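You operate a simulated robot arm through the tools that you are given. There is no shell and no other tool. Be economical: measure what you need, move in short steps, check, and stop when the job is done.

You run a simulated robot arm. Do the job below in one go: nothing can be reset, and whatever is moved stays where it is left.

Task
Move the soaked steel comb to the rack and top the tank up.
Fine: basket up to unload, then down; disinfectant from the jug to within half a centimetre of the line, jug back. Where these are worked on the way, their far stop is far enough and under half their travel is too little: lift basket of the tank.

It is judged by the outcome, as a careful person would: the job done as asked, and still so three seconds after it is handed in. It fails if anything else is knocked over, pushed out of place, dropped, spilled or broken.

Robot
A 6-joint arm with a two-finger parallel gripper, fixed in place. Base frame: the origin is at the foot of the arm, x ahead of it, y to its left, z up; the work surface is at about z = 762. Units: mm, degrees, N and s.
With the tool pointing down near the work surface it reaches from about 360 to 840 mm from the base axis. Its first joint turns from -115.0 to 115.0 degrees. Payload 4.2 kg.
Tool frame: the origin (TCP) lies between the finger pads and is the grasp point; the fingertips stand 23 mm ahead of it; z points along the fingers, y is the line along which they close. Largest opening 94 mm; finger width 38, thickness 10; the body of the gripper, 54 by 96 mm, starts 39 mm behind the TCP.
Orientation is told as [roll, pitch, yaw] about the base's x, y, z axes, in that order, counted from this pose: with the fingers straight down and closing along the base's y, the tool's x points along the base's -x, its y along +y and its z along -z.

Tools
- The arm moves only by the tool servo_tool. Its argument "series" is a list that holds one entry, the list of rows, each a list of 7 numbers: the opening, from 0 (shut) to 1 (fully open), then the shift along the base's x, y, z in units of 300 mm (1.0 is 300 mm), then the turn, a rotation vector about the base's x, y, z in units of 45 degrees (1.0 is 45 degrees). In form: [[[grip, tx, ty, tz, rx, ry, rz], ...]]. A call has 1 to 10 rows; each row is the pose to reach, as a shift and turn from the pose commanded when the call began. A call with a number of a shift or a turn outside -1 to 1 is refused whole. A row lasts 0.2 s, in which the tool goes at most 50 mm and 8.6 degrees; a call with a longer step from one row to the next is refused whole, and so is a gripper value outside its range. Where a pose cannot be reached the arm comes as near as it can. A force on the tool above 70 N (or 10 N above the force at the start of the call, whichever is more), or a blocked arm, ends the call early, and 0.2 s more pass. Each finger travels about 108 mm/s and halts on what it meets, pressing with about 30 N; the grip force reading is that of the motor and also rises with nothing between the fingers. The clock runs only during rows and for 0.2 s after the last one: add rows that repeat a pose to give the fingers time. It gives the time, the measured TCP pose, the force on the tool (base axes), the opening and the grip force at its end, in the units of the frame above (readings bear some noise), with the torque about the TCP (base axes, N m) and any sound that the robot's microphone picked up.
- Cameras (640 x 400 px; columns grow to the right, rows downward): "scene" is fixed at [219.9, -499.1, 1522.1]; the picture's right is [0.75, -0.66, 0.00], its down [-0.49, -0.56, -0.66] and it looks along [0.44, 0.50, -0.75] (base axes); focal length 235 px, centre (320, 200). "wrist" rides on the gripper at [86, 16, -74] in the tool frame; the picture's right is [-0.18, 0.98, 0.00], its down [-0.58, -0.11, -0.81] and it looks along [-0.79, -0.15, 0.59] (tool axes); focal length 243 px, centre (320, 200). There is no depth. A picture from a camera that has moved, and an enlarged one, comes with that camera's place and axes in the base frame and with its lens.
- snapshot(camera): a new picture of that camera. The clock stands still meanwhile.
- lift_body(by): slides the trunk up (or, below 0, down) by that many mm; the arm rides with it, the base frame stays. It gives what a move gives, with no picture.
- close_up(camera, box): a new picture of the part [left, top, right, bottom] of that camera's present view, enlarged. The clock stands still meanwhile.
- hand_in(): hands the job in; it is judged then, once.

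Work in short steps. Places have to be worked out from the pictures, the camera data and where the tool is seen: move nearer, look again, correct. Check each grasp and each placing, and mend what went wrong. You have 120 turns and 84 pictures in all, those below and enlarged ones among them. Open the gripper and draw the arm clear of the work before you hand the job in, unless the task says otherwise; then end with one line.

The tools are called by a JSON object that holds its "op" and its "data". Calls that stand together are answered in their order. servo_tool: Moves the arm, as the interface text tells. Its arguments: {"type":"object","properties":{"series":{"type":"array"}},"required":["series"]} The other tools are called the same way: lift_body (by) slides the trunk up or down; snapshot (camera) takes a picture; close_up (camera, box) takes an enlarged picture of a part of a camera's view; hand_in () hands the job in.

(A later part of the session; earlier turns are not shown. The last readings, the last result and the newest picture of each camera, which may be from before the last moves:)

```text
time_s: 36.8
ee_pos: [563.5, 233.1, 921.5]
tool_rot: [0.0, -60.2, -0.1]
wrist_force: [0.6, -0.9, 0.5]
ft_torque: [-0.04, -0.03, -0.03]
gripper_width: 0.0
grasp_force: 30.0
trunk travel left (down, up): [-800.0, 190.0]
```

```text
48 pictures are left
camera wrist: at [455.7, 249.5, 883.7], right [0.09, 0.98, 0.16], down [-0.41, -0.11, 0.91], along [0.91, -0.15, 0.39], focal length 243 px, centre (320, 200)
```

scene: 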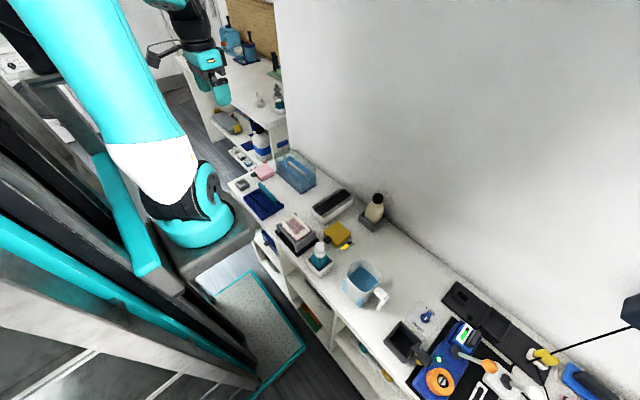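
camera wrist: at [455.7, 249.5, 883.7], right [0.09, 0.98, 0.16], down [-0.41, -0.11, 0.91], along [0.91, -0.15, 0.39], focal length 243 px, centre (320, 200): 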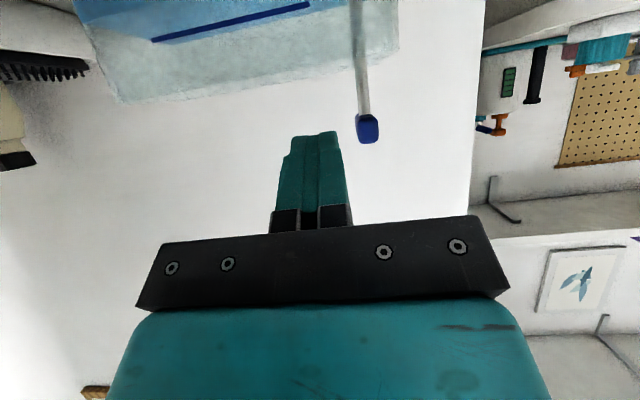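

Very good view (upside down). I zoom on the line and liquid boundary.

{"op": "close_up", "data": {"camera": "wrist", "box": [70, 0, 400, 110]}}

{"op": "close_up", "data": {"camera": "wrist", "box": [100, 0, 220, 75]}}

```text
1.94 times, centred on (235, 55) of wrist
camera zoom: at [455.7, 249.5, 883.7], right [0.09, 0.98, 0.16], down [-0.41, -0.11, 0.91], along [0.91, -0.15, 0.39], focal length 470 px, centre (485, 481)
```

zoom: 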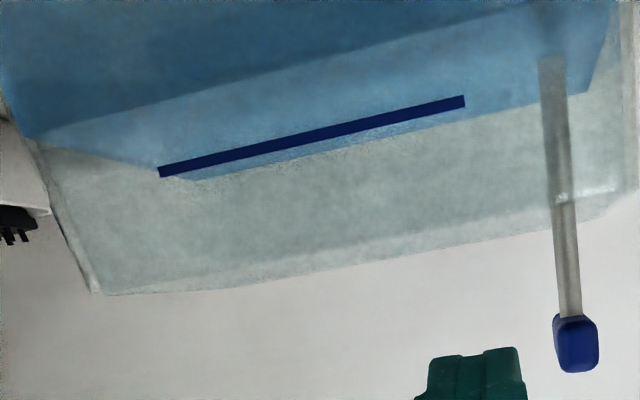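

```text
5.33 times, centred on (160, 38) of wrist
camera zoom: at [455.7, 249.5, 883.7], right [0.09, 0.98, 0.16], down [-0.41, -0.11, 0.91], along [0.91, -0.15, 0.39], focal length 1294 px, centre (1173, 1067)
```

zoom: 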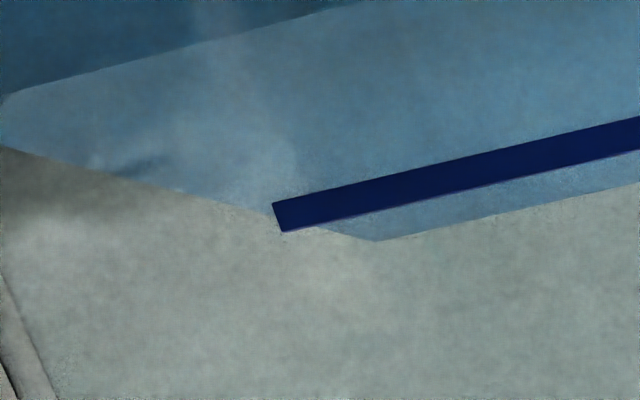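

Careful check across views: liquid surface z≈817.5 and line z≈835.5, so the gap is about 18 mm (~280 ml). Now I level the tool again and travel to the jug to study it.

{"op": "servo_tool", "data": {"series": [[[0, 0, 0, 0.12, 0, 0.17, 0], [0.3, 0, -0.05, 0.24, 0, 0.34, 0], [0.6, 0, -0.15, 0.3, 0, 0.51, 0], [0.8, 0, -0.28, 0.3, 0, 0.68, 0], [1, -0.05, -0.42, 0.3, 0, 0.85, 0], [1, -0.1, -0.57, 0.3, 0, 1.0, 0], [1, -0.15, -0.72, 0.3, 0, 1.0, 0], [1, -0.2, -0.87, 0.3, 0, 1.0, 0], [1, -0.22, -1.0, 0.3, 0, 1.0, 0]]]}}

{"op": "servo_tool", "data": {"series": [[[1, -0.05, -0.12, 0, 0, 0.17, 0], [1, -0.1, -0.26, 0, 0, 0.337, 0], [1, -0.15, -0.4, 0, 0, 0.337, 0], [1, -0.2, -0.55, 0, 0, 0.337, 0], [1, -0.23, -0.7, 0, 0, 0.337, 0], [1, -0.23, -0.85, 0, 0, 0.337, 0], [1, -0.23, -0.9, 0, 0, 0.337, 0]]]}}

{"op": "snapshot", "data": {"camera": "wrist"}}

{"op": "close_up", "data": {"camera": "scene", "box": [330, 245, 410, 315]}}

```text
time_s: 38.8
ee_pos: [534.3, -61.1, 1009.3]
tool_rot: [-0.1, -15.0, 0.0]
wrist_force: [-0.1, 0.5, 0.4]
ft_torque: [0.0, 0.02, 0.01]
gripper_width: 94.0
grasp_force: 0.1
out of reach, approached as far as the arm can: row 8, 9
trunk travel left (down, up): [-800.0, 190.0]
```

```text
time_s: 40.4
ee_pos: [463.4, -331.2, 1006.5]
tool_rot: [-0.1, 0.2, 0.0]
wrist_force: [-0.1, 0.2, -0.2]
ft_torque: [-0.02, 0.02, 0.0]
gripper_width: 93.9
grasp_force: 0.0
trunk travel left (down, up): [-800.0, 190.0]
```

```text
45 pictures are left
camera wrist: at [378.8, -314.2, 1081.7], right [0.18, 0.98, 0.0], down [0.58, -0.11, 0.8], along [0.79, -0.15, -0.59], focal length 243 px, centre (320, 200)
```

wrist: 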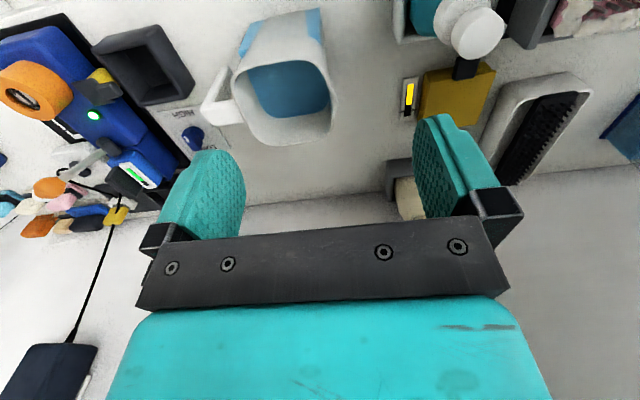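

```text
5.71 times, centred on (370, 280) of scene
camera zoom: at [219.9, -499.1, 1522.1], right [0.75, -0.66, 0.0], down [-0.49, -0.56, -0.66], along [0.44, 0.5, -0.75], focal length 1342 px, centre (34, -257)
```

zoom: 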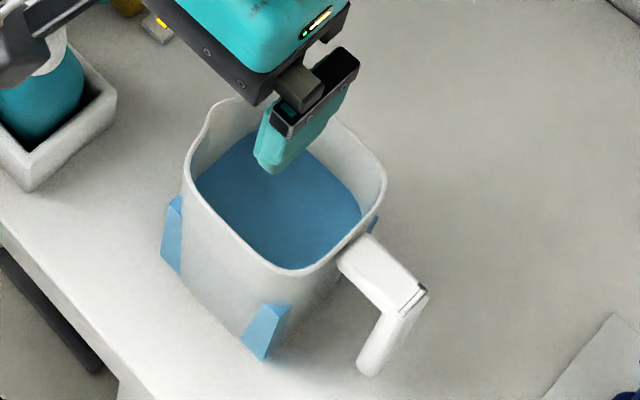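

The jug's spout points to +y and its handle to −y, slightly toward +x. I zoom in the wrist view for the handle's geometry.

{"op": "close_up", "data": {"camera": "wrist", "box": [180, 0, 360, 160]}}

```text
2.50 times, centred on (270, 80) of wrist
camera zoom: at [378.8, -314.2, 1081.7], right [0.18, 0.98, 0.0], down [0.58, -0.11, 0.8], along [0.79, -0.15, -0.59], focal length 606 px, centre (445, 500)
```

zoom: 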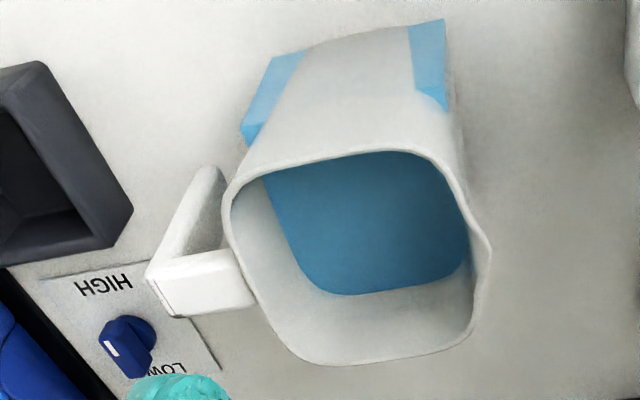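

Geometry: jug rim x≈467–546, y≈−403…−335, z≈877, spout on +y, handle at −y, liquid about half full, so pouring may need a tilt up to ~80°. I plan to grip the body across x with yaw 90 and tilt about x; first I try the pour pose empty‑handed to check reach.

{"op": "servo_tool", "data": {"series": [[[1, 0.05, 0.12, 0.02, 0, 0, 0.17], [1, 0.12, 0.26, 0.02, 0, 0, 0.34], [1, 0.19, 0.4, 0.02, 0, 0, 0.51], [1, 0.26, 0.54, 0.02, 0, 0, 0.68], [1, 0.33, 0.68, 0.02, 0, 0, 0.85], [1, 0.4, 0.82, 0.02, 0, 0, 1.0], [1, 0.47, 0.95, 0.02, 0, 0, 1.0]]]}}

{"op": "servo_tool", "data": {"series": [[[1, 0.07, 0.12, 0, 0, 0, 0.17], [1, 0.14, 0.24, 0, 0, 0, 0.34], [1, 0.21, 0.34, 0, 0, 0, 0.51], [1, 0.21, 0.38, 0, 0, 0, 0.68], [1, 0.21, 0.38, 0, 0, 0, 0.85], [1, 0.21, 0.38, 0, 0, 0, 1.0]]]}}

{"op": "servo_tool", "data": {"series": [[[1, 0, 0, 0, -0.17, 0, 0], [1, 0, 0, 0, -0.34, 0, 0], [1, 0, 0, 0, -0.51, 0, 0], [1, 0, 0, 0, -0.68, 0, 0], [1, 0, 0, 0, -0.85, 0, 0], [1, 0, 0, 0, -1.0, 0, 0]]]}}

{"op": "servo_tool", "data": {"series": [[[1, 0, 0, 0, -0.17, 0, 0], [1, 0, 0, 0, -0.34, 0, 0], [1, 0, 0, 0, -0.51, 0, 0], [1, 0, 0, 0, -0.68, 0, 0], [1, 0, 0, 0, -0.85, 0, 0], [1, 0, 0, 0, -0.9, 0, 0]]]}}

{"op": "snapshot", "data": {"camera": "scene"}}

```text
time_s: 42.0
ee_pos: [605.4, -49.0, 1012.0]
tool_rot: [-0.2, 0.2, 45.0]
wrist_force: [-0.5, 1.3, 0.2]
ft_torque: [0.0, -0.02, -0.01]
gripper_width: 94.0
grasp_force: 0.1
trunk travel left (down, up): [-800.0, 190.0]
```

```text
time_s: 43.4
ee_pos: [669.2, 68.0, 1014.1]
tool_rot: [-0.2, 0.2, 90.2]
wrist_force: [-0.5, 1.3, 0.1]
ft_torque: [-0.02, 0.01, -0.01]
gripper_width: 94.0
grasp_force: 0.0
trunk travel left (down, up): [-800.0, 190.0]
```

```text
time_s: 44.8
ee_pos: [668.6, 66.2, 1014.4]
tool_rot: [-0.1, 45.2, 89.9]
wrist_force: [0.3, -0.2, 0.6]
ft_torque: [0.02, 0.01, 0.01]
gripper_width: 94.0
grasp_force: 0.1
trunk travel left (down, up): [-800.0, 190.0]
```

```text
time_s: 46.2
ee_pos: [552.2, -29.5, 987.2]
tool_rot: [-0.4, 83.8, 90.0]
wrist_force: [-0.8, -0.2, -0.5]
ft_torque: [-0.01, -0.01, 0.01]
gripper_width: 93.9
grasp_force: 0.1
out of reach, approached as far as the arm can: row 2, 3, 4, 5, 6
trunk travel left (down, up): [-800.0, 190.0]
```

```text
42 pictures are left
```

scene: 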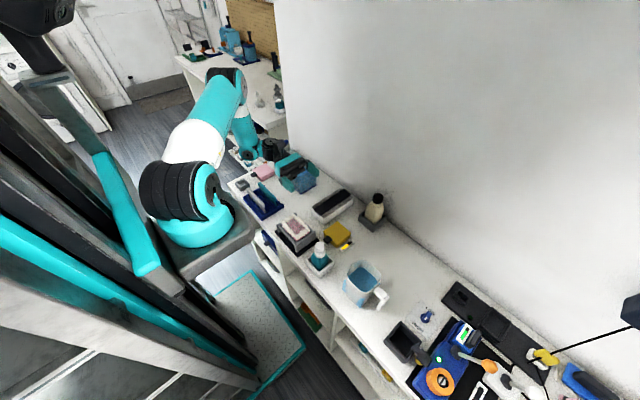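

Good that I tried: beyond ~50° that direction is out of reach. Tilting with the tool tip pointing away (+y/+x) should be easier: jug held over the tank's far end, spout facing −y. I untilt, and turn the yaw the other way to test that pose (yaw −105).

{"op": "servo_tool", "data": {"series": [[[1, 0, 0, 0.05, 0.17, 0, 0], [1, 0, 0, 0.1, 0.34, 0, 0], [1, 0, 0, 0.15, 0.51, 0, 0], [1, 0, 0, 0.2, 0.68, 0, 0], [1, 0, 0, 0.2, 0.85, 0, 0], [1, 0, 0, 0.2, 1.0, 0, 0]]]}}

{"op": "servo_tool", "data": {"series": [[[1, 0.05, 0.05, 0, 0.17, 0, 0], [1, 0.1, 0.1, 0, 0.34, 0, 0], [1, 0.15, 0.15, 0, 0.51, 0, 0], [1, 0.2, 0.2, 0, 0.68, 0, 0], [1, 0.25, 0.25, 0, 0.86, 0, 0]]]}}

{"op": "servo_tool", "data": {"series": [[[1, 0, 0, 0, 0, 0, -0.17], [1, 0, 0, 0, 0, 0, -0.34], [1, 0, 0, 0, 0, 0, -0.51], [1, 0, 0, 0, 0, 0, -0.68], [1, 0, 0, 0, 0, 0, -0.85], [1, 0, 0, 0, 0, 0, -1.0]]]}}

{"op": "servo_tool", "data": {"series": [[[1, 0, 0, 0, 0, 0, -0.17], [1, 0, 0, 0, 0, 0, -0.34], [1, 0, 0, 0, 0, 0, -0.51], [1, 0, 0, 0, 0, 0, -0.68], [1, 0, 0, 0, 0, 0, -0.85], [1, 0, 0, 0, 0, 0, -1.0]]]}}

{"op": "servo_tool", "data": {"series": [[[1, 0, 0, 0, 0, 0, -0.17], [1, 0, 0, 0, 0, 0, -0.34], [1, 0, 0, 0, 0, 0, -0.51], [1, 0, 0, 0, 0, 0, -0.68], [1, 0, 0, 0, 0, 0, -0.85], [1, 0, 0, 0, 0, 0, -1.0]]]}}

{"op": "servo_tool", "data": {"series": [[[1, 0, 0, 0, 0, 0, -0.17], [1, 0, 0, 0, 0, 0, -0.34], [1, 0, 0, 0, 0, 0, -0.51], [1, 0, 0, 0, 0, 0, -0.68], [1, 0, 0, 0, 0, 0, -0.85], [1, 0, 0, 0, 0, 0, -1.0]]]}}

```text
time_s: 47.6
ee_pos: [551.2, -31.4, 1050.3]
tool_rot: [-0.2, 40.6, 90.0]
wrist_force: [-0.2, -0.1, -0.5]
ft_torque: [-0.02, 0.03, 0.01]
gripper_width: 94.1
grasp_force: 0.0
trunk travel left (down, up): [-800.0, 190.0]
```

```text
time_s: 48.8
ee_pos: [624.6, 44.3, 1049.7]
tool_rot: [-0.3, 1.8, 90.0]
wrist_force: [0.0, 0.7, 0.2]
ft_torque: [-0.01, -0.02, -0.03]
gripper_width: 93.9
grasp_force: 0.1
trunk travel left (down, up): [-800.0, 190.0]
```

```text
time_s: 50.2
ee_pos: [626.4, 42.5, 1048.6]
tool_rot: [-0.3, 2.0, 44.8]
wrist_force: [0.8, -0.2, -0.4]
ft_torque: [-0.01, -0.01, -0.02]
gripper_width: 94.0
grasp_force: 0.2
trunk travel left (down, up): [-800.0, 190.0]
```

```text
time_s: 51.6
ee_pos: [626.6, 41.9, 1049.7]
tool_rot: [-0.3, 2.0, -0.2]
wrist_force: [-0.2, 0.4, 0.4]
ft_torque: [0.0, -0.04, 0.01]
gripper_width: 93.9
grasp_force: 0.0
trunk travel left (down, up): [-800.0, 190.0]
```

```text
time_s: 53.0
ee_pos: [625.3, 41.0, 1049.9]
tool_rot: [-0.2, 2.1, -45.2]
wrist_force: [0.5, 0.2, 0.6]
ft_torque: [-0.01, 0.02, 0.01]
gripper_width: 94.1
grasp_force: 0.0
trunk travel left (down, up): [-800.0, 190.0]
```

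```text
time_s: 54.4
ee_pos: [625.7, 42.0, 1049.2]
tool_rot: [-0.2, 2.0, -90.3]
wrist_force: [-0.1, -0.8, 0.6]
ft_torque: [0.0, 0.03, -0.03]
gripper_width: 94.0
grasp_force: 0.1
trunk travel left (down, up): [-800.0, 190.0]
```

Yaw range is fine. I move over the tank's far end at yaw −105 and test the tilt to ~83°.

{"op": "servo_tool", "data": {"series": [[[1, 0.05, 0.15, 0, -0.02, 0, -0.1], [1, 0.1, 0.3, 0, -0.044, 0, -0.2], [1, 0.15, 0.45, 0, -0.044, 0, -0.333], [1, 0.198, 0.577, 0, -0.044, 0, -0.333]]]}}

{"op": "servo_tool", "data": {"series": [[[1, 0, 0, 0, 0.165, -0.044, 0], [1, 0, 0, 0, 0.33, -0.088, 0], [1, 0, 0, 0, 0.495, -0.132, 0], [1, 0, 0, 0, 0.66, -0.176, 0], [1, 0, 0, 0, 0.825, -0.22, 0], [1, 0, 0, 0, 0.966, -0.259, 0]]]}}

{"op": "servo_tool", "data": {"series": [[[1, 0, 0, 0, 0.165, -0.044, 0], [1, 0, 0, 0, 0.33, -0.088, 0], [1, 0, 0, 0, 0.495, -0.132, 0], [1, 0, 0, 0, 0.66, -0.176, 0], [1, 0, 0, 0, 0.825, -0.22, 0], [1, 0, 0, 0, 0.966, -0.259, 0]]]}}

{"op": "snapshot", "data": {"camera": "scene"}}

```text
time_s: 55.4
ee_pos: [684.3, 216.2, 1047.9]
tool_rot: [0.1, -0.1, -105.1]
wrist_force: [-0.4, -0.2, 0.7]
ft_torque: [0.01, 0.01, 0.03]
gripper_width: 94.0
grasp_force: 0.0
trunk travel left (down, up): [-800.0, 190.0]
```

```text
time_s: 56.8
ee_pos: [684.9, 216.2, 1049.1]
tool_rot: [0.1, 45.2, -105.0]
wrist_force: [0.7, 0.6, -0.4]
ft_torque: [-0.01, 0.01, 0.0]
gripper_width: 94.0
grasp_force: 0.0
trunk travel left (down, up): [-800.0, 190.0]
```

```text
time_s: 58.2
ee_pos: [689.2, 217.1, 1050.4]
tool_rot: [15.5, 89.7, -89.7]
wrist_force: [-0.7, -0.4, 0.0]
ft_torque: [-0.02, 0.0, -0.05]
gripper_width: 93.9
grasp_force: 0.0
out of reach, approached as far as the arm can: row 6
trunk travel left (down, up): [-800.0, 190.0]
```

```text
41 pictures are left
```

scene: 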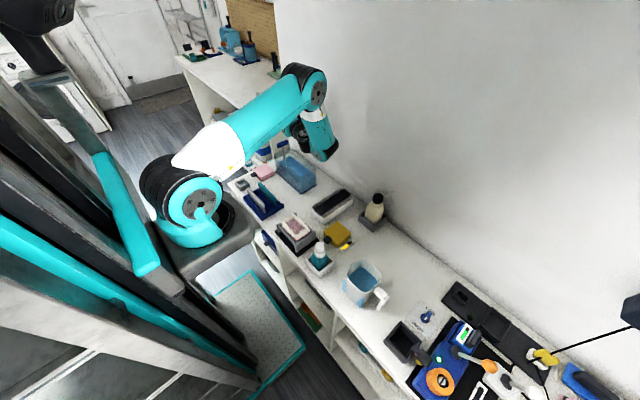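

The pour pose reaches ~85–90° and leaves the tank largely visible. I untilt and go back to the jug, turning to yaw +90 over it.

{"op": "servo_tool", "data": {"series": [[[1, 0, 0, 0, -0.165, 0.044, 0], [1, 0, 0, 0, -0.33, 0.088, 0], [1, 0, 0, 0, -0.495, 0.132, 0], [1, 0, 0, 0, -0.66, 0.176, 0], [1, 0, 0, 0, -0.825, 0.22, 0], [1, 0, 0, 0, -0.966, 0.259, 0]]]}}

{"op": "servo_tool", "data": {"series": [[[1, 0, 0, 0, -0.165, 0.044, 0], [1, 0, 0, 0, -0.33, 0.088, 0], [1, 0, 0, 0, -0.495, 0.132, 0], [1, 0, 0, 0, -0.66, 0.176, 0], [1, 0, 0, 0, -0.825, 0.22, 0], [1, 0, 0, 0, -0.966, 0.259, 0]]]}}

{"op": "servo_tool", "data": {"series": [[[1, -0.05, -0.15, 0, 0, 0, 0.17], [1, -0.1, -0.3, 0, 0, 0, 0.34], [1, -0.15, -0.45, 0, 0, 0, 0.51], [1, -0.2, -0.6, 0, 0, 0, 0.68], [1, -0.25, -0.75, 0, 0, 0, 0.85], [1, -0.3, -0.9, 0, 0, 0, 1.0]]]}}

{"op": "servo_tool", "data": {"series": [[[1, -0.05, -0.15, 0, 0, 0, 0.17], [1, -0.1, -0.3, 0, 0, 0, 0.34], [1, -0.15, -0.45, 0, 0, 0, 0.51], [1, -0.2, -0.6, 0, 0, 0, 0.68], [1, -0.25, -0.75, 0, 0, 0, 0.85], [1, -0.3, -0.9, 0, 0, 0, 1.0]]]}}

{"op": "servo_tool", "data": {"series": [[[1, 0, -0.02, 0, 0, 0, 0.17], [1, 0, -0.04, 0, 0, 0, 0.34], [1, 0, -0.06, 0, 0, 0, 0.51], [1, 0, -0.08, 0, 0, 0, 0.68], [1, 0, -0.1, 0, 0, 0, 0.85], [1, 0, -0.12, 0, 0, 0, 1.0]]]}}

{"op": "servo_tool", "data": {"series": [[[1, 0, 0, 0, 0, 0, 0.17], [1, 0, 0, 0, 0, 0, 0.34], [1, 0, 0, 0, 0, 0, 0.51], [1, 0, 0, 0, 0, 0, 0.68], [1, 0, 0, 0, 0, 0, 0.85], [1, 0, 0, 0, 0, 0, 1.0]]]}}

```text
time_s: 59.6
ee_pos: [689.6, 218.5, 1049.7]
tool_rot: [0.1, 44.9, -105.1]
wrist_force: [0.0, -1.0, -0.5]
ft_torque: [0.02, 0.02, 0.0]
gripper_width: 94.1
grasp_force: 0.0
trunk travel left (down, up): [-800.0, 190.0]
```

```text
time_s: 61.0
ee_pos: [688.4, 219.8, 1050.9]
tool_rot: [0.1, -0.2, -104.9]
wrist_force: [-0.4, -0.1, 0.5]
ft_torque: [0.0, 0.0, 0.0]
gripper_width: 94.2
grasp_force: 0.1
trunk travel left (down, up): [-800.0, 190.0]
```

```text
time_s: 62.4
ee_pos: [599.8, -52.2, 1050.8]
tool_rot: [0.1, 0.0, -59.9]
wrist_force: [0.0, 0.1, -0.5]
ft_torque: [-0.01, -0.02, 0.05]
gripper_width: 94.0
grasp_force: 0.0
trunk travel left (down, up): [-800.0, 190.0]
```

```text
time_s: 63.8
ee_pos: [508.8, -322.3, 1048.9]
tool_rot: [0.1, 0.1, -14.9]
wrist_force: [0.6, 0.9, 0.4]
ft_torque: [-0.03, -0.01, 0.03]
gripper_width: 93.9
grasp_force: 0.1
trunk travel left (down, up): [-800.0, 190.0]
```

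```text
time_s: 65.2
ee_pos: [509.6, -357.1, 1050.6]
tool_rot: [0.1, 0.0, 30.2]
wrist_force: [-0.1, -0.8, -0.6]
ft_torque: [0.02, -0.02, -0.02]
gripper_width: 94.1
grasp_force: 0.0
trunk travel left (down, up): [-800.0, 190.0]
```

```text
time_s: 66.6
ee_pos: [508.4, -357.4, 1050.2]
tool_rot: [0.1, 0.1, 75.1]
wrist_force: [0.4, 0.0, 0.8]
ft_torque: [-0.02, -0.01, 0.0]
gripper_width: 94.2
grasp_force: 0.1
trunk travel left (down, up): [-800.0, 190.0]
```

Now finish to yaw 90 and back off in −y to view the jug top for alignment.

{"op": "servo_tool", "data": {"series": [[[1, 0, -0.12, -0.03, 0, 0, 0.17], [1, 0, -0.24, -0.06, 0, 0, 0.333], [1, 0, -0.27, -0.1, 0, 0, 0.333]]]}}

{"op": "close_up", "data": {"camera": "wrist", "box": [210, 0, 430, 170]}}

```text
time_s: 67.4
ee_pos: [508.6, -438.3, 1021.1]
tool_rot: [0.1, 0.0, 90.1]
wrist_force: [0.0, -0.2, 0.7]
ft_torque: [0.0, -0.02, 0.01]
gripper_width: 94.0
grasp_force: 0.0
trunk travel left (down, up): [-800.0, 190.0]
```

```text
2.35 times, centred on (320, 85) of wrist
camera zoom: at [491.7, -524.4, 1096.6], right [-0.98, 0.18, 0.0], down [0.11, 0.58, 0.81], along [0.15, 0.79, -0.59], focal length 571 px, centre (320, 471)
```

zoom: 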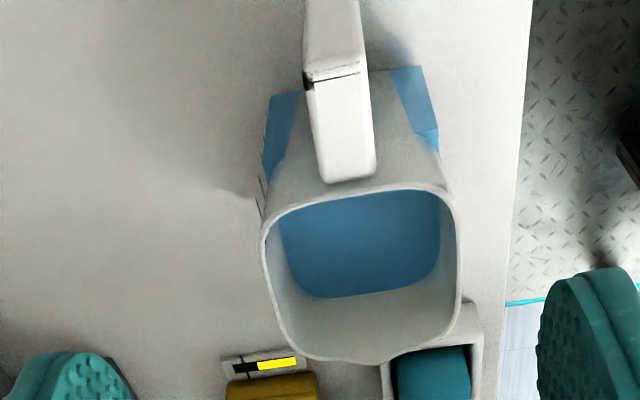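

Jug centre x≈502, y≈−369; width ≈82 mm against 94 opening. I move above with the fingertips just over the rim and check centring.

{"op": "servo_tool", "data": {"series": [[[1, -0.02, 0.12, 0, 0, 0, 0], [1, -0.02, 0.23, 0, 0, 0, 0], [1, -0.02, 0.23, -0.15, 0, 0, 0], [1, -0.02, 0.23, -0.3, 0, 0, 0], [1, -0.02, 0.23, -0.37, 0, 0, 0]]]}}

{"op": "close_up", "data": {"camera": "scene", "box": [330, 245, 410, 315]}}

{"op": "snapshot", "data": {"camera": "wrist"}}

```text
time_s: 68.6
ee_pos: [501.3, -369.0, 910.2]
tool_rot: [0.0, 0.0, 90.1]
wrist_force: [-0.7, 0.2, 0.0]
ft_torque: [-0.01, -0.04, -0.01]
gripper_width: 94.1
grasp_force: 0.1
trunk travel left (down, up): [-800.0, 190.0]
```

```text
5.71 times, centred on (370, 280) of scene
camera zoom: at [219.9, -499.1, 1522.1], right [0.75, -0.66, 0.0], down [-0.49, -0.56, -0.66], along [0.44, 0.5, -0.75], focal length 1342 px, centre (34, -257)
```

zoom: 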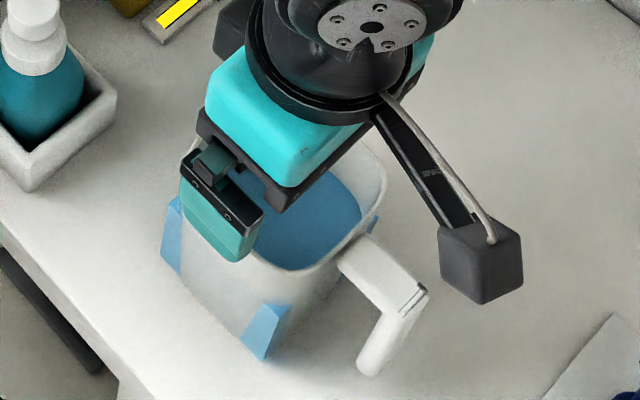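

```text
38 pictures are left
camera wrist: at [486.0, -455.2, 985.3], right [-0.98, 0.18, 0.0], down [0.11, 0.58, 0.81], along [0.15, 0.79, -0.59], focal length 243 px, centre (320, 200)
```

wrist: 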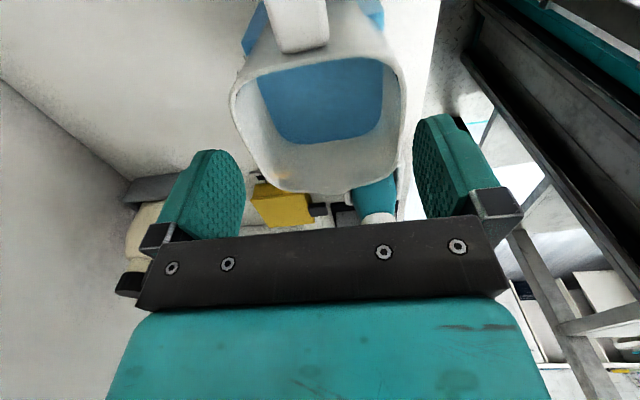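

Edges at x≈459–542, centre ≈501, matching the TCP. I lower in stages: first just past the rim.

{"op": "servo_tool", "data": {"series": [[[1, 0, 0, -0.03, 0, 0, 0], [1, 0, 0, -0.055, 0, 0, 0], [1, 0, 0, -0.055, 0, 0, 0]]]}}

{"op": "close_up", "data": {"camera": "scene", "box": [330, 245, 410, 315]}}

```text
time_s: 69.4
ee_pos: [503.4, -369.4, 893.0]
tool_rot: [0.1, 0.1, 89.9]
wrist_force: [0.5, 0.5, 0.0]
ft_torque: [0.04, 0.01, -0.01]
gripper_width: 93.7
grasp_force: 0.0
trunk travel left (down, up): [-800.0, 190.0]
```

```text
5.71 times, centred on (370, 280) of scene
camera zoom: at [219.9, -499.1, 1522.1], right [0.75, -0.66, 0.0], down [-0.49, -0.56, -0.66], along [0.44, 0.5, -0.75], focal length 1342 px, centre (34, -257)
```

zoom: 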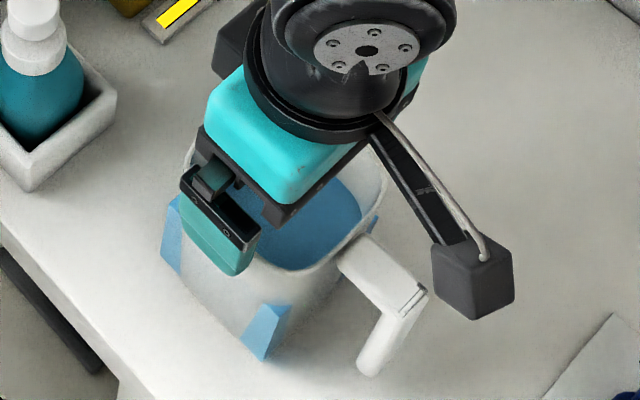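

No contact. I go down to z≈854 and close on the body.

{"op": "servo_tool", "data": {"series": [[[1, -0.004, 0, -0.04, 0, 0, 0], [1, -0.004, 0, -0.09, 0, 0, 0], [1, -0.004, 0, -0.13, 0, 0, 0], [1, -0.004, 0, -0.13, 0, 0, 0]]]}}

{"op": "servo_tool", "data": {"series": [[[0.9, 0, 0, 0, 0, 0, 0], [0.8, 0, 0, 0, 0, 0, 0], [0.5, 0, 0, 0, 0, 0, 0], [0, 0, 0, 0, 0, 0, 0], [0, 0, 0, 0, 0, 0, 0]]]}}

{"op": "close_up", "data": {"camera": "scene", "box": [330, 245, 410, 315]}}

```text
time_s: 70.4
ee_pos: [502.5, -371.4, 854.1]
tool_rot: [0.0, 0.0, 90.0]
wrist_force: [0.1, 0.9, -0.6]
ft_torque: [-0.01, 0.03, 0.01]
gripper_width: 94.0
grasp_force: 0.0
trunk travel left (down, up): [-800.0, 190.0]
```

```text
time_s: 71.6
ee_pos: [502.0, -369.9, 854.6]
tool_rot: [0.1, 0.0, 89.9]
wrist_force: [-1.2, -0.1, 0.6]
ft_torque: [0.0, -0.01, -0.01]
gripper_width: 84.9
grasp_force: 29.8
trunk travel left (down, up): [-800.0, 190.0]
```

```text
5.71 times, centred on (370, 280) of scene
camera zoom: at [219.9, -499.1, 1522.1], right [0.75, -0.66, 0.0], down [-0.49, -0.56, -0.66], along [0.44, 0.5, -0.75], focal length 1342 px, centre (34, -257)
```

zoom: 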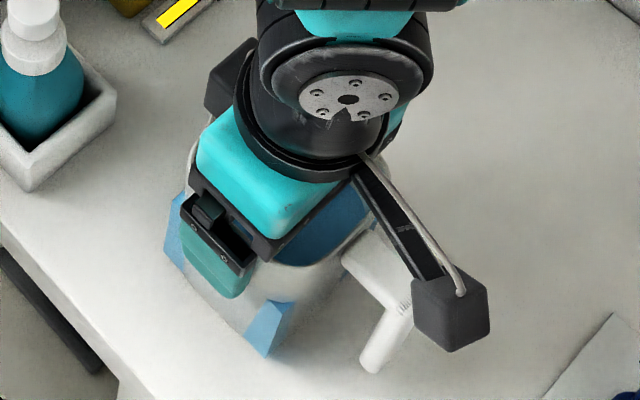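

Gripped at 84.9 mm; the put-back pose is TCP (502,−370,854.6), yaw 90. I lift slowly and read the weight.

{"op": "servo_tool", "data": {"series": [[[0, 0, 0, 0.01, 0, 0, 0], [0, 0, 0, 0.03, 0, 0, 0], [0, 0, 0, 0.06, 0, 0, 0], [0, 0, 0, 0.06, 0, 0, 0], [0, 0, 0, 0.06, 0, 0, 0]]]}}

{"op": "close_up", "data": {"camera": "scene", "box": [330, 245, 410, 315]}}

```text
time_s: 72.8
ee_pos: [502.6, -370.3, 871.5]
tool_rot: [0.1, 0.0, 89.9]
wrist_force: [-0.1, -0.6, -3.3]
ft_torque: [0.04, -0.06, 0.0]
gripper_width: 85.1
grasp_force: 29.8
trunk travel left (down, up): [-800.0, 190.0]
```

```text
5.71 times, centred on (370, 280) of scene
camera zoom: at [219.9, -499.1, 1522.1], right [0.75, -0.66, 0.0], down [-0.49, -0.56, -0.66], along [0.44, 0.5, -0.75], focal length 1342 px, centre (34, -257)
```

zoom: 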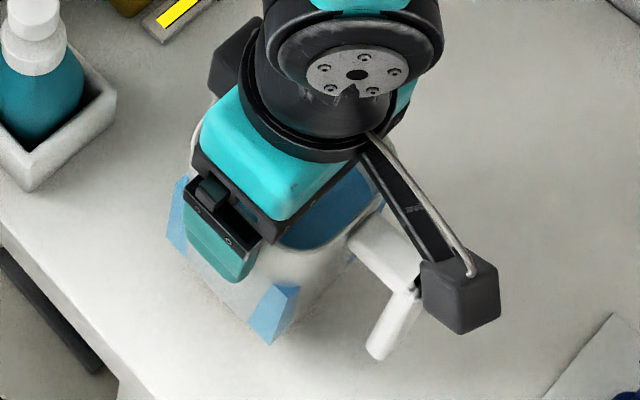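

Jug is held. I raise it to z≈1050 smoothly.

{"op": "servo_tool", "data": {"series": [[[0, 0, 0, 0.05, 0, 0, 0], [0, 0, 0, 0.13, 0, 0, 0], [0, 0, 0, 0.22, 0, 0, 0], [0, 0, 0, 0.32, 0, 0, 0], [0, 0, 0, 0.42, 0, 0, 0], [0, 0, 0, 0.51, 0, 0, 0], [0, 0, 0, 0.57, 0, 0, 0], [0, 0, 0, 0.6, 0, 0, 0], [0, 0, 0, 0.6, 0, 0, 0]]]}}

{"op": "servo_tool", "data": {"series": [[[0, 0.01, 0.04, 0, 0, 0, -0.09], [0, 0.025, 0.09, 0, 0, 0, -0.2], [0, 0.045, 0.15, 0, 0, 0, -0.33], [0, 0.065, 0.21, 0, 0, 0, -0.47], [0, 0.085, 0.27, 0, 0, 0, -0.6], [0, 0.105, 0.33, 0, 0, 0, -0.74], [0, 0.123, 0.391, 0, 0, 0, -0.867]]]}}

{"op": "servo_tool", "data": {"series": [[[0, 0.018, 0.056, 0, 0, 0, -0.124], [0, 0.035, 0.112, 0, 0, 0, -0.248], [0, 0.053, 0.168, 0, 0, 0, -0.372], [0, 0.07, 0.223, 0, 0, 0, -0.495], [0, 0.088, 0.279, 0, 0, 0, -0.62], [0, 0.105, 0.335, 0, 0, 0, -0.743], [0, 0.123, 0.391, 0, 0, 0, -0.867]]]}}

{"op": "snapshot", "data": {"camera": "scene"}}

```text
time_s: 74.8
ee_pos: [502.9, -366.7, 1053.1]
tool_rot: [0.1, 0.0, 90.0]
wrist_force: [1.1, 0.2, -2.8]
ft_torque: [0.08, 0.05, -0.03]
gripper_width: 84.6
grasp_force: 30.1
trunk travel left (down, up): [-800.0, 190.0]
```

```text
time_s: 76.4
ee_pos: [538.2, -250.5, 1052.2]
tool_rot: [0.0, 0.0, 50.7]
wrist_force: [-0.7, 0.2, -3.8]
ft_torque: [0.03, 0.0, -0.02]
gripper_width: 84.9
grasp_force: 30.0
trunk travel left (down, up): [-800.0, 190.0]
```

```text
time_s: 78.0
ee_pos: [577.2, -135.8, 1052.2]
tool_rot: [0.0, 0.0, 11.8]
wrist_force: [-0.2, -0.4, -3.2]
ft_torque: [0.03, -0.05, 0.0]
gripper_width: 84.7
grasp_force: 30.4
trunk travel left (down, up): [-800.0, 190.0]
```

```text
34 pictures are left
```

scene: 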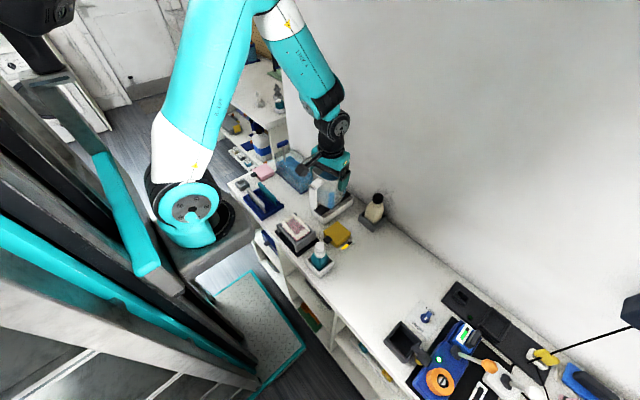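

Travelling well. I continue to the pour position over the tank's far end.

{"op": "servo_tool", "data": {"series": [[[0, 0.018, 0.056, 0, 0, 0, -0.124], [0, 0.035, 0.112, 0, 0, 0, -0.248], [0, 0.053, 0.168, 0, 0, 0, -0.372], [0, 0.07, 0.223, 0, 0, 0, -0.495], [0, 0.088, 0.279, 0, 0, 0, -0.62], [0, 0.105, 0.335, 0, 0, 0, -0.743], [0, 0.123, 0.391, 0, 0, 0, -0.867]]]}}

{"op": "servo_tool", "data": {"series": [[[0, 0.018, 0.056, 0, 0, 0, -0.124], [0, 0.035, 0.112, 0, 0, 0, -0.248], [0, 0.053, 0.168, 0, 0, 0, -0.372], [0, 0.07, 0.223, 0, 0, 0, -0.495], [0, 0.088, 0.279, 0, 0, 0, -0.62], [0, 0.105, 0.335, 0, 0, 0, -0.743], [0, 0.123, 0.391, 0, 0, 0, -0.867]]]}}

{"op": "servo_tool", "data": {"series": [[[0, 0.018, 0.056, 0, 0, 0, -0.124], [0, 0.035, 0.112, 0, 0, 0, -0.248], [0, 0.05, 0.168, 0, 0, 0, -0.372], [0, 0.065, 0.23, 0, 0, 0, -0.495], [0, 0.08, 0.29, 0, 0, 0, -0.62], [0, 0.095, 0.36, 0, 0, 0, -0.743], [0, 0.105, 0.41, 0, 0, 0, -0.867], [0, 0.105, 0.435, 0, 0, 0, -0.867], [0, 0.105, 0.435, 0, 0, 0, -0.867]]]}}

{"op": "close_up", "data": {"camera": "scene", "box": [250, 100, 350, 190]}}

```text
time_s: 79.6
ee_pos: [612.2, -17.8, 1051.6]
tool_rot: [0.2, 0.0, -27.2]
wrist_force: [-0.4, 0.1, -3.2]
ft_torque: [-0.01, -0.04, 0.0]
gripper_width: 84.9
grasp_force: 29.7
trunk travel left (down, up): [-800.0, 190.0]
```

```text
time_s: 81.2
ee_pos: [651.7, 100.0, 1051.4]
tool_rot: [0.1, 0.0, -66.2]
wrist_force: [0.4, -0.1, -3.5]
ft_torque: [-0.02, -0.03, -0.01]
gripper_width: 85.0
grasp_force: 29.6
trunk travel left (down, up): [-800.0, 190.0]
```

```text
time_s: 83.2
ee_pos: [681.3, 230.8, 1052.7]
tool_rot: [0.2, 0.0, -105.2]
wrist_force: [-0.8, 0.5, -3.7]
ft_torque: [-0.05, 0.03, -0.02]
gripper_width: 85.0
grasp_force: 30.0
trunk travel left (down, up): [-800.0, 190.0]
```

```text
4.44 times, centred on (300, 145) of scene
camera zoom: at [219.9, -499.1, 1522.1], right [0.75, -0.66, 0.0], down [-0.49, -0.56, -0.66], along [0.44, 0.5, -0.75], focal length 1044 px, centre (409, 444)
```

zoom: 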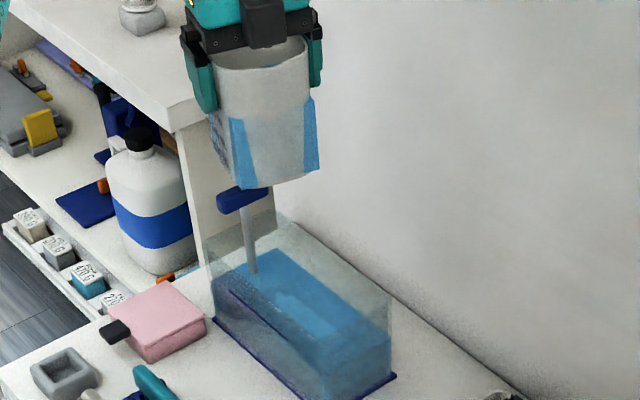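

Excellent view of jug and tank. I tilt to 38° slowly (below the expected flow angle) and look.

{"op": "servo_tool", "data": {"series": [[[0, 0, 0, 0, 0.07, -0.019, 0], [0, 0, 0, 0, 0.17, -0.045, 0], [0, 0, 0, 0, 0.28, -0.075, 0], [0, 0, 0, 0, 0.39, -0.104, 0], [0, 0, 0, 0, 0.5, -0.134, 0], [0, 0, 0, 0, 0.61, -0.163, 0], [0, 0, 0, 0, 0.72, -0.193, 0], [0, 0, 0, 0, 0.8, -0.214, 0], [0, 0, 0, 0, 0.8, -0.214, 0]]]}}

{"op": "close_up", "data": {"camera": "scene", "box": [250, 100, 350, 190]}}

```text
time_s: 85.2
ee_pos: [681.4, 229.1, 1051.9]
tool_rot: [0.0, 37.3, -105.1]
wrist_force: [0.3, -0.1, -3.5]
ft_torque: [-0.11, 0.03, 0.04]
gripper_width: 85.0
grasp_force: 29.9
trunk travel left (down, up): [-800.0, 190.0]
```

```text
4.44 times, centred on (300, 145) of scene
camera zoom: at [219.9, -499.1, 1522.1], right [0.75, -0.66, 0.0], down [-0.49, -0.56, -0.66], along [0.44, 0.5, -0.75], focal length 1044 px, centre (409, 444)
```

zoom: 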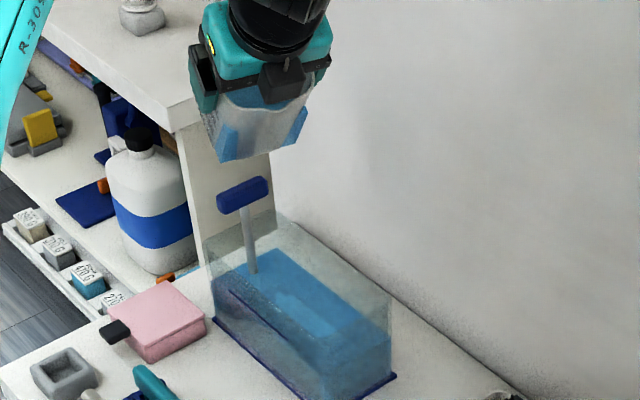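

Liquid is near the lip. I tilt slowly to ~46°, lowering a little, and hold briefly to see whether flow starts.

{"op": "servo_tool", "data": {"series": [[[0, 0, 0, -0.01, 0.05, -0.013, 0], [0, 0, 0, -0.025, 0.1, -0.027, 0], [0, 0, 0, -0.035, 0.15, -0.04, 0], [0, 0, 0, -0.04, 0.19, -0.051, 0], [0, 0, 0, -0.04, 0.19, -0.051, 0]]]}}

{"op": "close_up", "data": {"camera": "scene", "box": [260, 115, 340, 190]}}

```text
time_s: 86.4
ee_pos: [682.3, 230.2, 1040.8]
tool_rot: [0.0, 46.2, -105.2]
wrist_force: [-0.3, 0.3, -3.4]
ft_torque: [-0.12, 0.04, -0.02]
gripper_width: 84.7
grasp_force: 29.5
trunk travel left (down, up): [-800.0, 190.0]
```

```text
5.33 times, centred on (300, 152) of scene
camera zoom: at [219.9, -499.1, 1522.1], right [0.75, -0.66, 0.0], down [-0.49, -0.56, -0.66], along [0.44, 0.5, -0.75], focal length 1252 px, centre (427, 453)
```

zoom: 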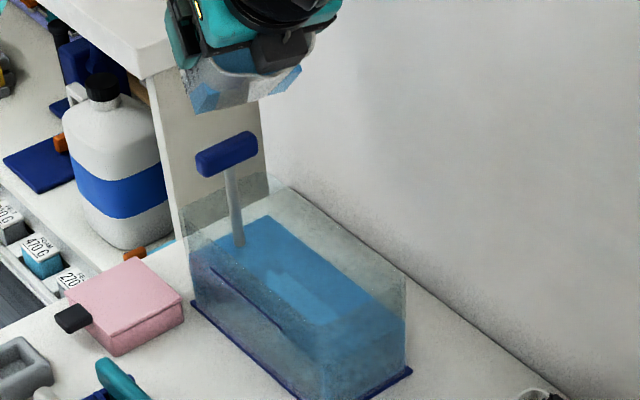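

No stream yet. I go to ~53° and watch.

{"op": "servo_tool", "data": {"series": [[[0, 0, 0, -0.01, 0.04, -0.011, 0], [0, 0, 0, -0.025, 0.08, -0.021, 0], [0, 0, 0, -0.04, 0.12, -0.032, 0], [0, 0, 0, -0.045, 0.15, -0.04, 0]]]}}

{"op": "close_up", "data": {"camera": "scene", "box": [260, 115, 340, 190]}}

```text
time_s: 87.4
ee_pos: [682.5, 231.0, 1026.9]
tool_rot: [-0.1, 53.1, -105.2]
wrist_force: [-1.1, 0.7, -3.3]
ft_torque: [-0.18, 0.04, -0.01]
gripper_width: 85.0
grasp_force: 30.3
trunk travel left (down, up): [-800.0, 190.0]
```

```text
5.33 times, centred on (300, 152) of scene
camera zoom: at [219.9, -499.1, 1522.1], right [0.75, -0.66, 0.0], down [-0.49, -0.56, -0.66], along [0.44, 0.5, -0.75], focal length 1252 px, centre (427, 453)
```

zoom: 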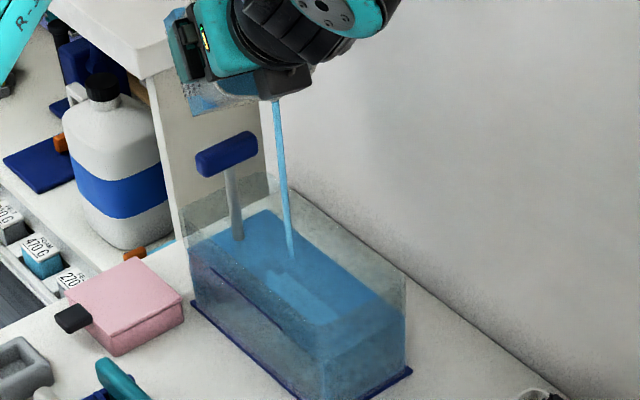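

Stream is landing in the tank. I hold 1 s and check the level in the calibrated zoom.

{"op": "servo_tool", "data": {"series": [[[0, 0, 0, 0, 0, 0, 0], [0, 0, 0, 0, 0, 0, 0], [0, 0, 0, 0, 0, 0, 0], [0, 0, 0, 0, 0, 0, 0]]]}}

{"op": "close_up", "data": {"camera": "scene", "box": [288, 164, 320, 190]}}

```text
time_s: 88.4
ee_pos: [681.5, 231.2, 1026.6]
tool_rot: [-0.1, 53.2, -105.1]
wrist_force: [0.4, -0.9, -2.5]
ft_torque: [-0.11, 0.03, 0.02]
gripper_width: 85.0
grasp_force: 29.7
trunk travel left (down, up): [-800.0, 190.0]
```

```text
15.38 times, centred on (304, 177) of scene
camera zoom: at [219.9, -499.1, 1522.1], right [0.75, -0.66, 0.0], down [-0.49, -0.56, -0.66], along [0.44, 0.5, -0.75], focal length 3613 px, centre (566, 554)
```

zoom: 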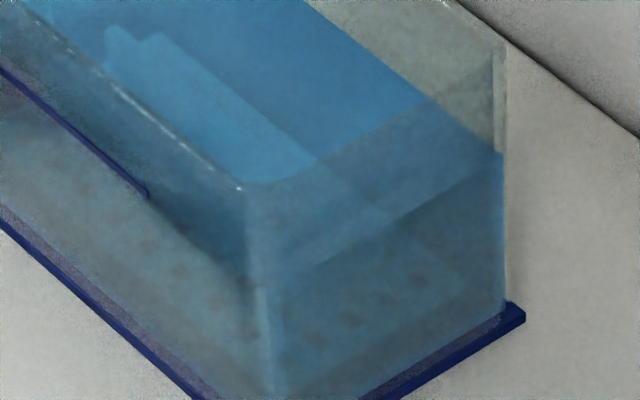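

Level has risen ~10 mm already, ~7 mm to go. I hold just one row and re-check.

{"op": "servo_tool", "data": {"series": [[[0, 0, 0, 0, 0, 0, 0]]]}}

{"op": "close_up", "data": {"camera": "scene", "box": [288, 164, 320, 190]}}

{"op": "close_up", "data": {"camera": "scene", "box": [260, 115, 340, 190]}}

```text
time_s: 88.8
ee_pos: [681.1, 230.8, 1026.3]
tool_rot: [-0.1, 53.1, -105.2]
wrist_force: [0.0, 0.0, -3.5]
ft_torque: [-0.15, 0.01, 0.0]
gripper_width: 85.1
grasp_force: 29.8
trunk travel left (down, up): [-800.0, 190.0]
```

```text
15.38 times, centred on (304, 177) of scene
camera zoom: at [219.9, -499.1, 1522.1], right [0.75, -0.66, 0.0], down [-0.49, -0.56, -0.66], along [0.44, 0.5, -0.75], focal length 3613 px, centre (566, 554)
```

zoom: 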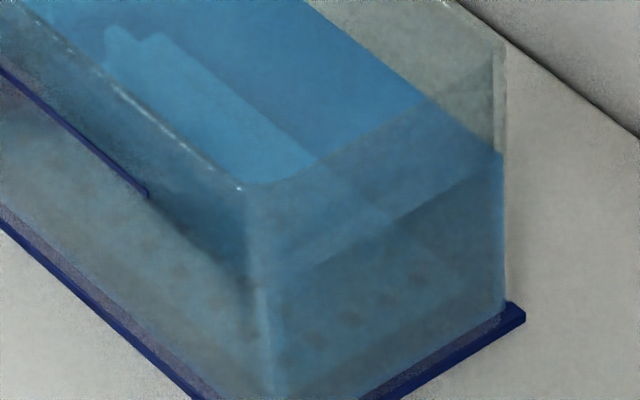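

```text
5.33 times, centred on (300, 152) of scene
camera zoom: at [219.9, -499.1, 1522.1], right [0.75, -0.66, 0.0], down [-0.49, -0.56, -0.66], along [0.44, 0.5, -0.75], focal length 1252 px, centre (427, 453)
```

zoom: 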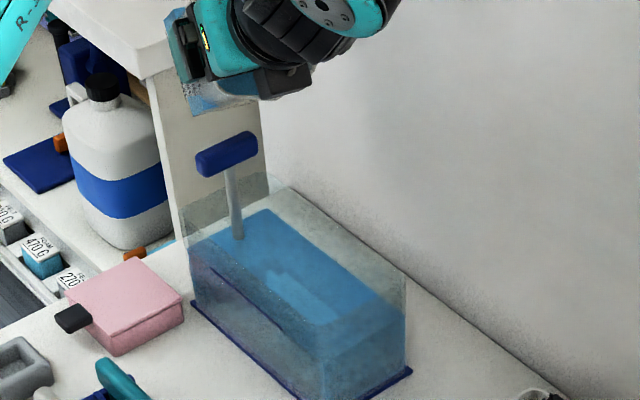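

Flow stopped by itself at this angle; level ≈827, and the line ≈835, so ~8 mm remain (target v≈133 in this zoom). I add 3° and hold.

{"op": "servo_tool", "data": {"series": [[[0, 0, 0, 0, 0.032, -0.009, 0], [0, 0, 0, 0, 0.064, -0.017, 0], [0, 0, 0, 0, 0.064, -0.017, 0], [0, 0, 0, 0, 0.064, -0.017, 0], [0, 0, 0, 0, 0.064, -0.017, 0], [0, 0, 0, 0, 0.064, -0.017, 0]]]}}

{"op": "close_up", "data": {"camera": "scene", "box": [288, 164, 320, 190]}}

```text
time_s: 90.2
ee_pos: [682.3, 232.3, 1026.4]
tool_rot: [-0.1, 56.1, -105.2]
wrist_force: [0.1, 0.2, -3.5]
ft_torque: [-0.1, 0.04, -0.02]
gripper_width: 84.8
grasp_force: 29.8
trunk travel left (down, up): [-800.0, 190.0]
```

```text
15.38 times, centred on (304, 177) of scene
camera zoom: at [219.9, -499.1, 1522.1], right [0.75, -0.66, 0.0], down [-0.49, -0.56, -0.66], along [0.44, 0.5, -0.75], focal length 3613 px, centre (566, 554)
```

zoom: 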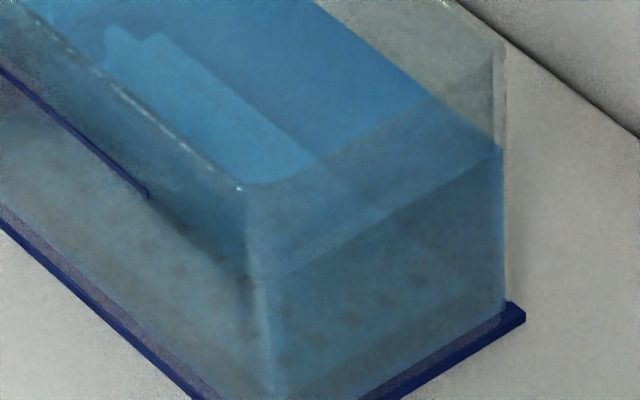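

Rose ~2 mm (v≈148). I add another 4.5° and hold.

{"op": "servo_tool", "data": {"series": [[[0, 0, 0, 0, 0.032, -0.009, 0], [0, 0, 0, 0, 0.064, -0.017, 0], [0, 0, 0, 0, 0.097, -0.026, 0], [0, 0, 0, 0, 0.097, -0.026, 0], [0, 0, 0, 0, 0.097, -0.026, 0], [0, 0, 0, 0, 0.097, -0.026, 0], [0, 0, 0, 0, 0.097, -0.026, 0]]]}}

{"op": "close_up", "data": {"camera": "scene", "box": [288, 164, 320, 190]}}

```text
time_s: 91.8
ee_pos: [681.2, 230.9, 1026.5]
tool_rot: [-0.1, 60.6, -105.3]
wrist_force: [0.7, 0.5, -4.2]
ft_torque: [-0.12, 0.04, -0.01]
gripper_width: 85.3
grasp_force: 29.6
trunk travel left (down, up): [-800.0, 190.0]
```

```text
15.38 times, centred on (304, 177) of scene
camera zoom: at [219.9, -499.1, 1522.1], right [0.75, -0.66, 0.0], down [-0.49, -0.56, -0.66], along [0.44, 0.5, -0.75], focal length 3613 px, centre (566, 554)
```

zoom: 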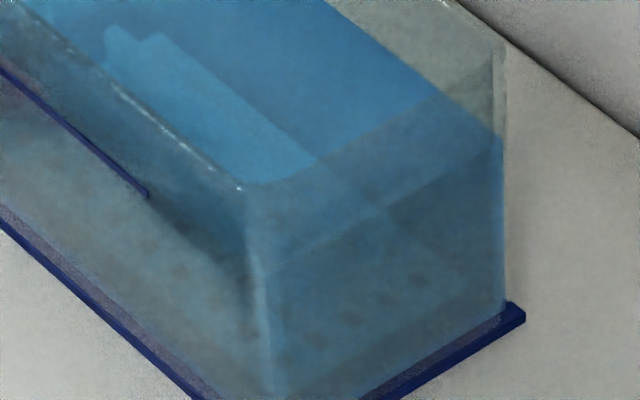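

Right-edge level at v≈137: about 17 mm risen, practically at the line. I untilt now, raising as the jug comes upright.

{"op": "servo_tool", "data": {"series": [[[0, 0, 0, 0.01, -0.1, 0.027, 0], [0, 0, 0, 0.03, -0.22, 0.059, 0], [0, 0, 0, 0.05, -0.34, 0.091, 0], [0, 0, 0, 0.07, -0.46, 0.123, 0], [0, 0, 0, 0.085, -0.58, 0.155, 0], [0, 0, 0, 0.09, -0.7, 0.188, 0], [0, 0, 0, 0.09, -0.81, 0.217, 0], [0, 0, 0, 0.09, -0.92, 0.246, 0]]]}}

{"op": "servo_tool", "data": {"series": [[[0, 0, 0, 0, -0.1, 0.027, 0], [0, 0, 0, 0, -0.2, 0.054, 0], [0, 0, 0, 0, -0.3, 0.08, 0], [0, 0, 0, 0, -0.382, 0.102, 0], [0, 0, 0, 0, -0.382, 0.102, 0]]]}}

{"op": "close_up", "data": {"camera": "scene", "box": [288, 164, 320, 190]}}

{"op": "close_up", "data": {"camera": "scene", "box": [250, 100, 350, 190]}}

```text
time_s: 93.6
ee_pos: [681.9, 230.6, 1052.8]
tool_rot: [-0.1, 17.7, -105.2]
wrist_force: [-0.5, -0.5, -5.2]
ft_torque: [-0.07, 0.02, 0.03]
gripper_width: 85.2
grasp_force: 29.7
trunk travel left (down, up): [-800.0, 190.0]
```

```text
time_s: 94.8
ee_pos: [681.3, 230.6, 1053.7]
tool_rot: [0.2, -0.2, -105.1]
wrist_force: [0.4, 0.2, -3.4]
ft_torque: [-0.07, 0.02, 0.01]
gripper_width: 84.6
grasp_force: 29.7
trunk travel left (down, up): [-800.0, 190.0]
```

```text
15.38 times, centred on (304, 177) of scene
camera zoom: at [219.9, -499.1, 1522.1], right [0.75, -0.66, 0.0], down [-0.49, -0.56, -0.66], along [0.44, 0.5, -0.75], focal length 3613 px, centre (566, 554)
```

zoom: 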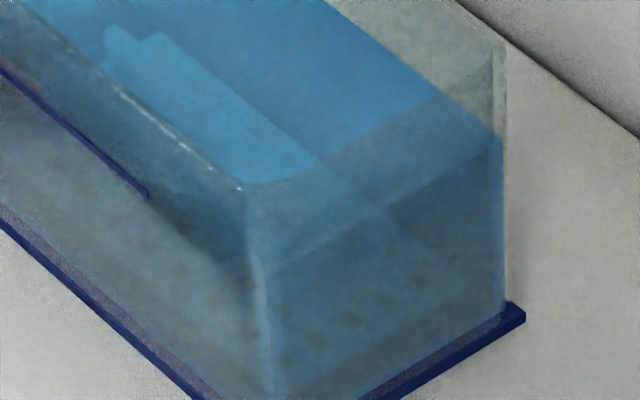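

```text
4.44 times, centred on (300, 145) of scene
camera zoom: at [219.9, -499.1, 1522.1], right [0.75, -0.66, 0.0], down [-0.49, -0.56, -0.66], along [0.44, 0.5, -0.75], focal length 1044 px, centre (409, 444)
```

zoom: 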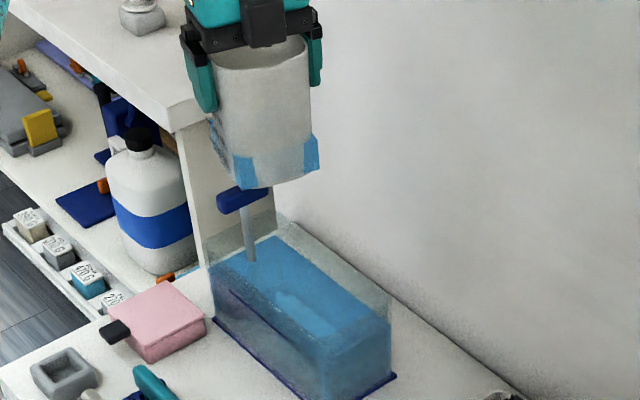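

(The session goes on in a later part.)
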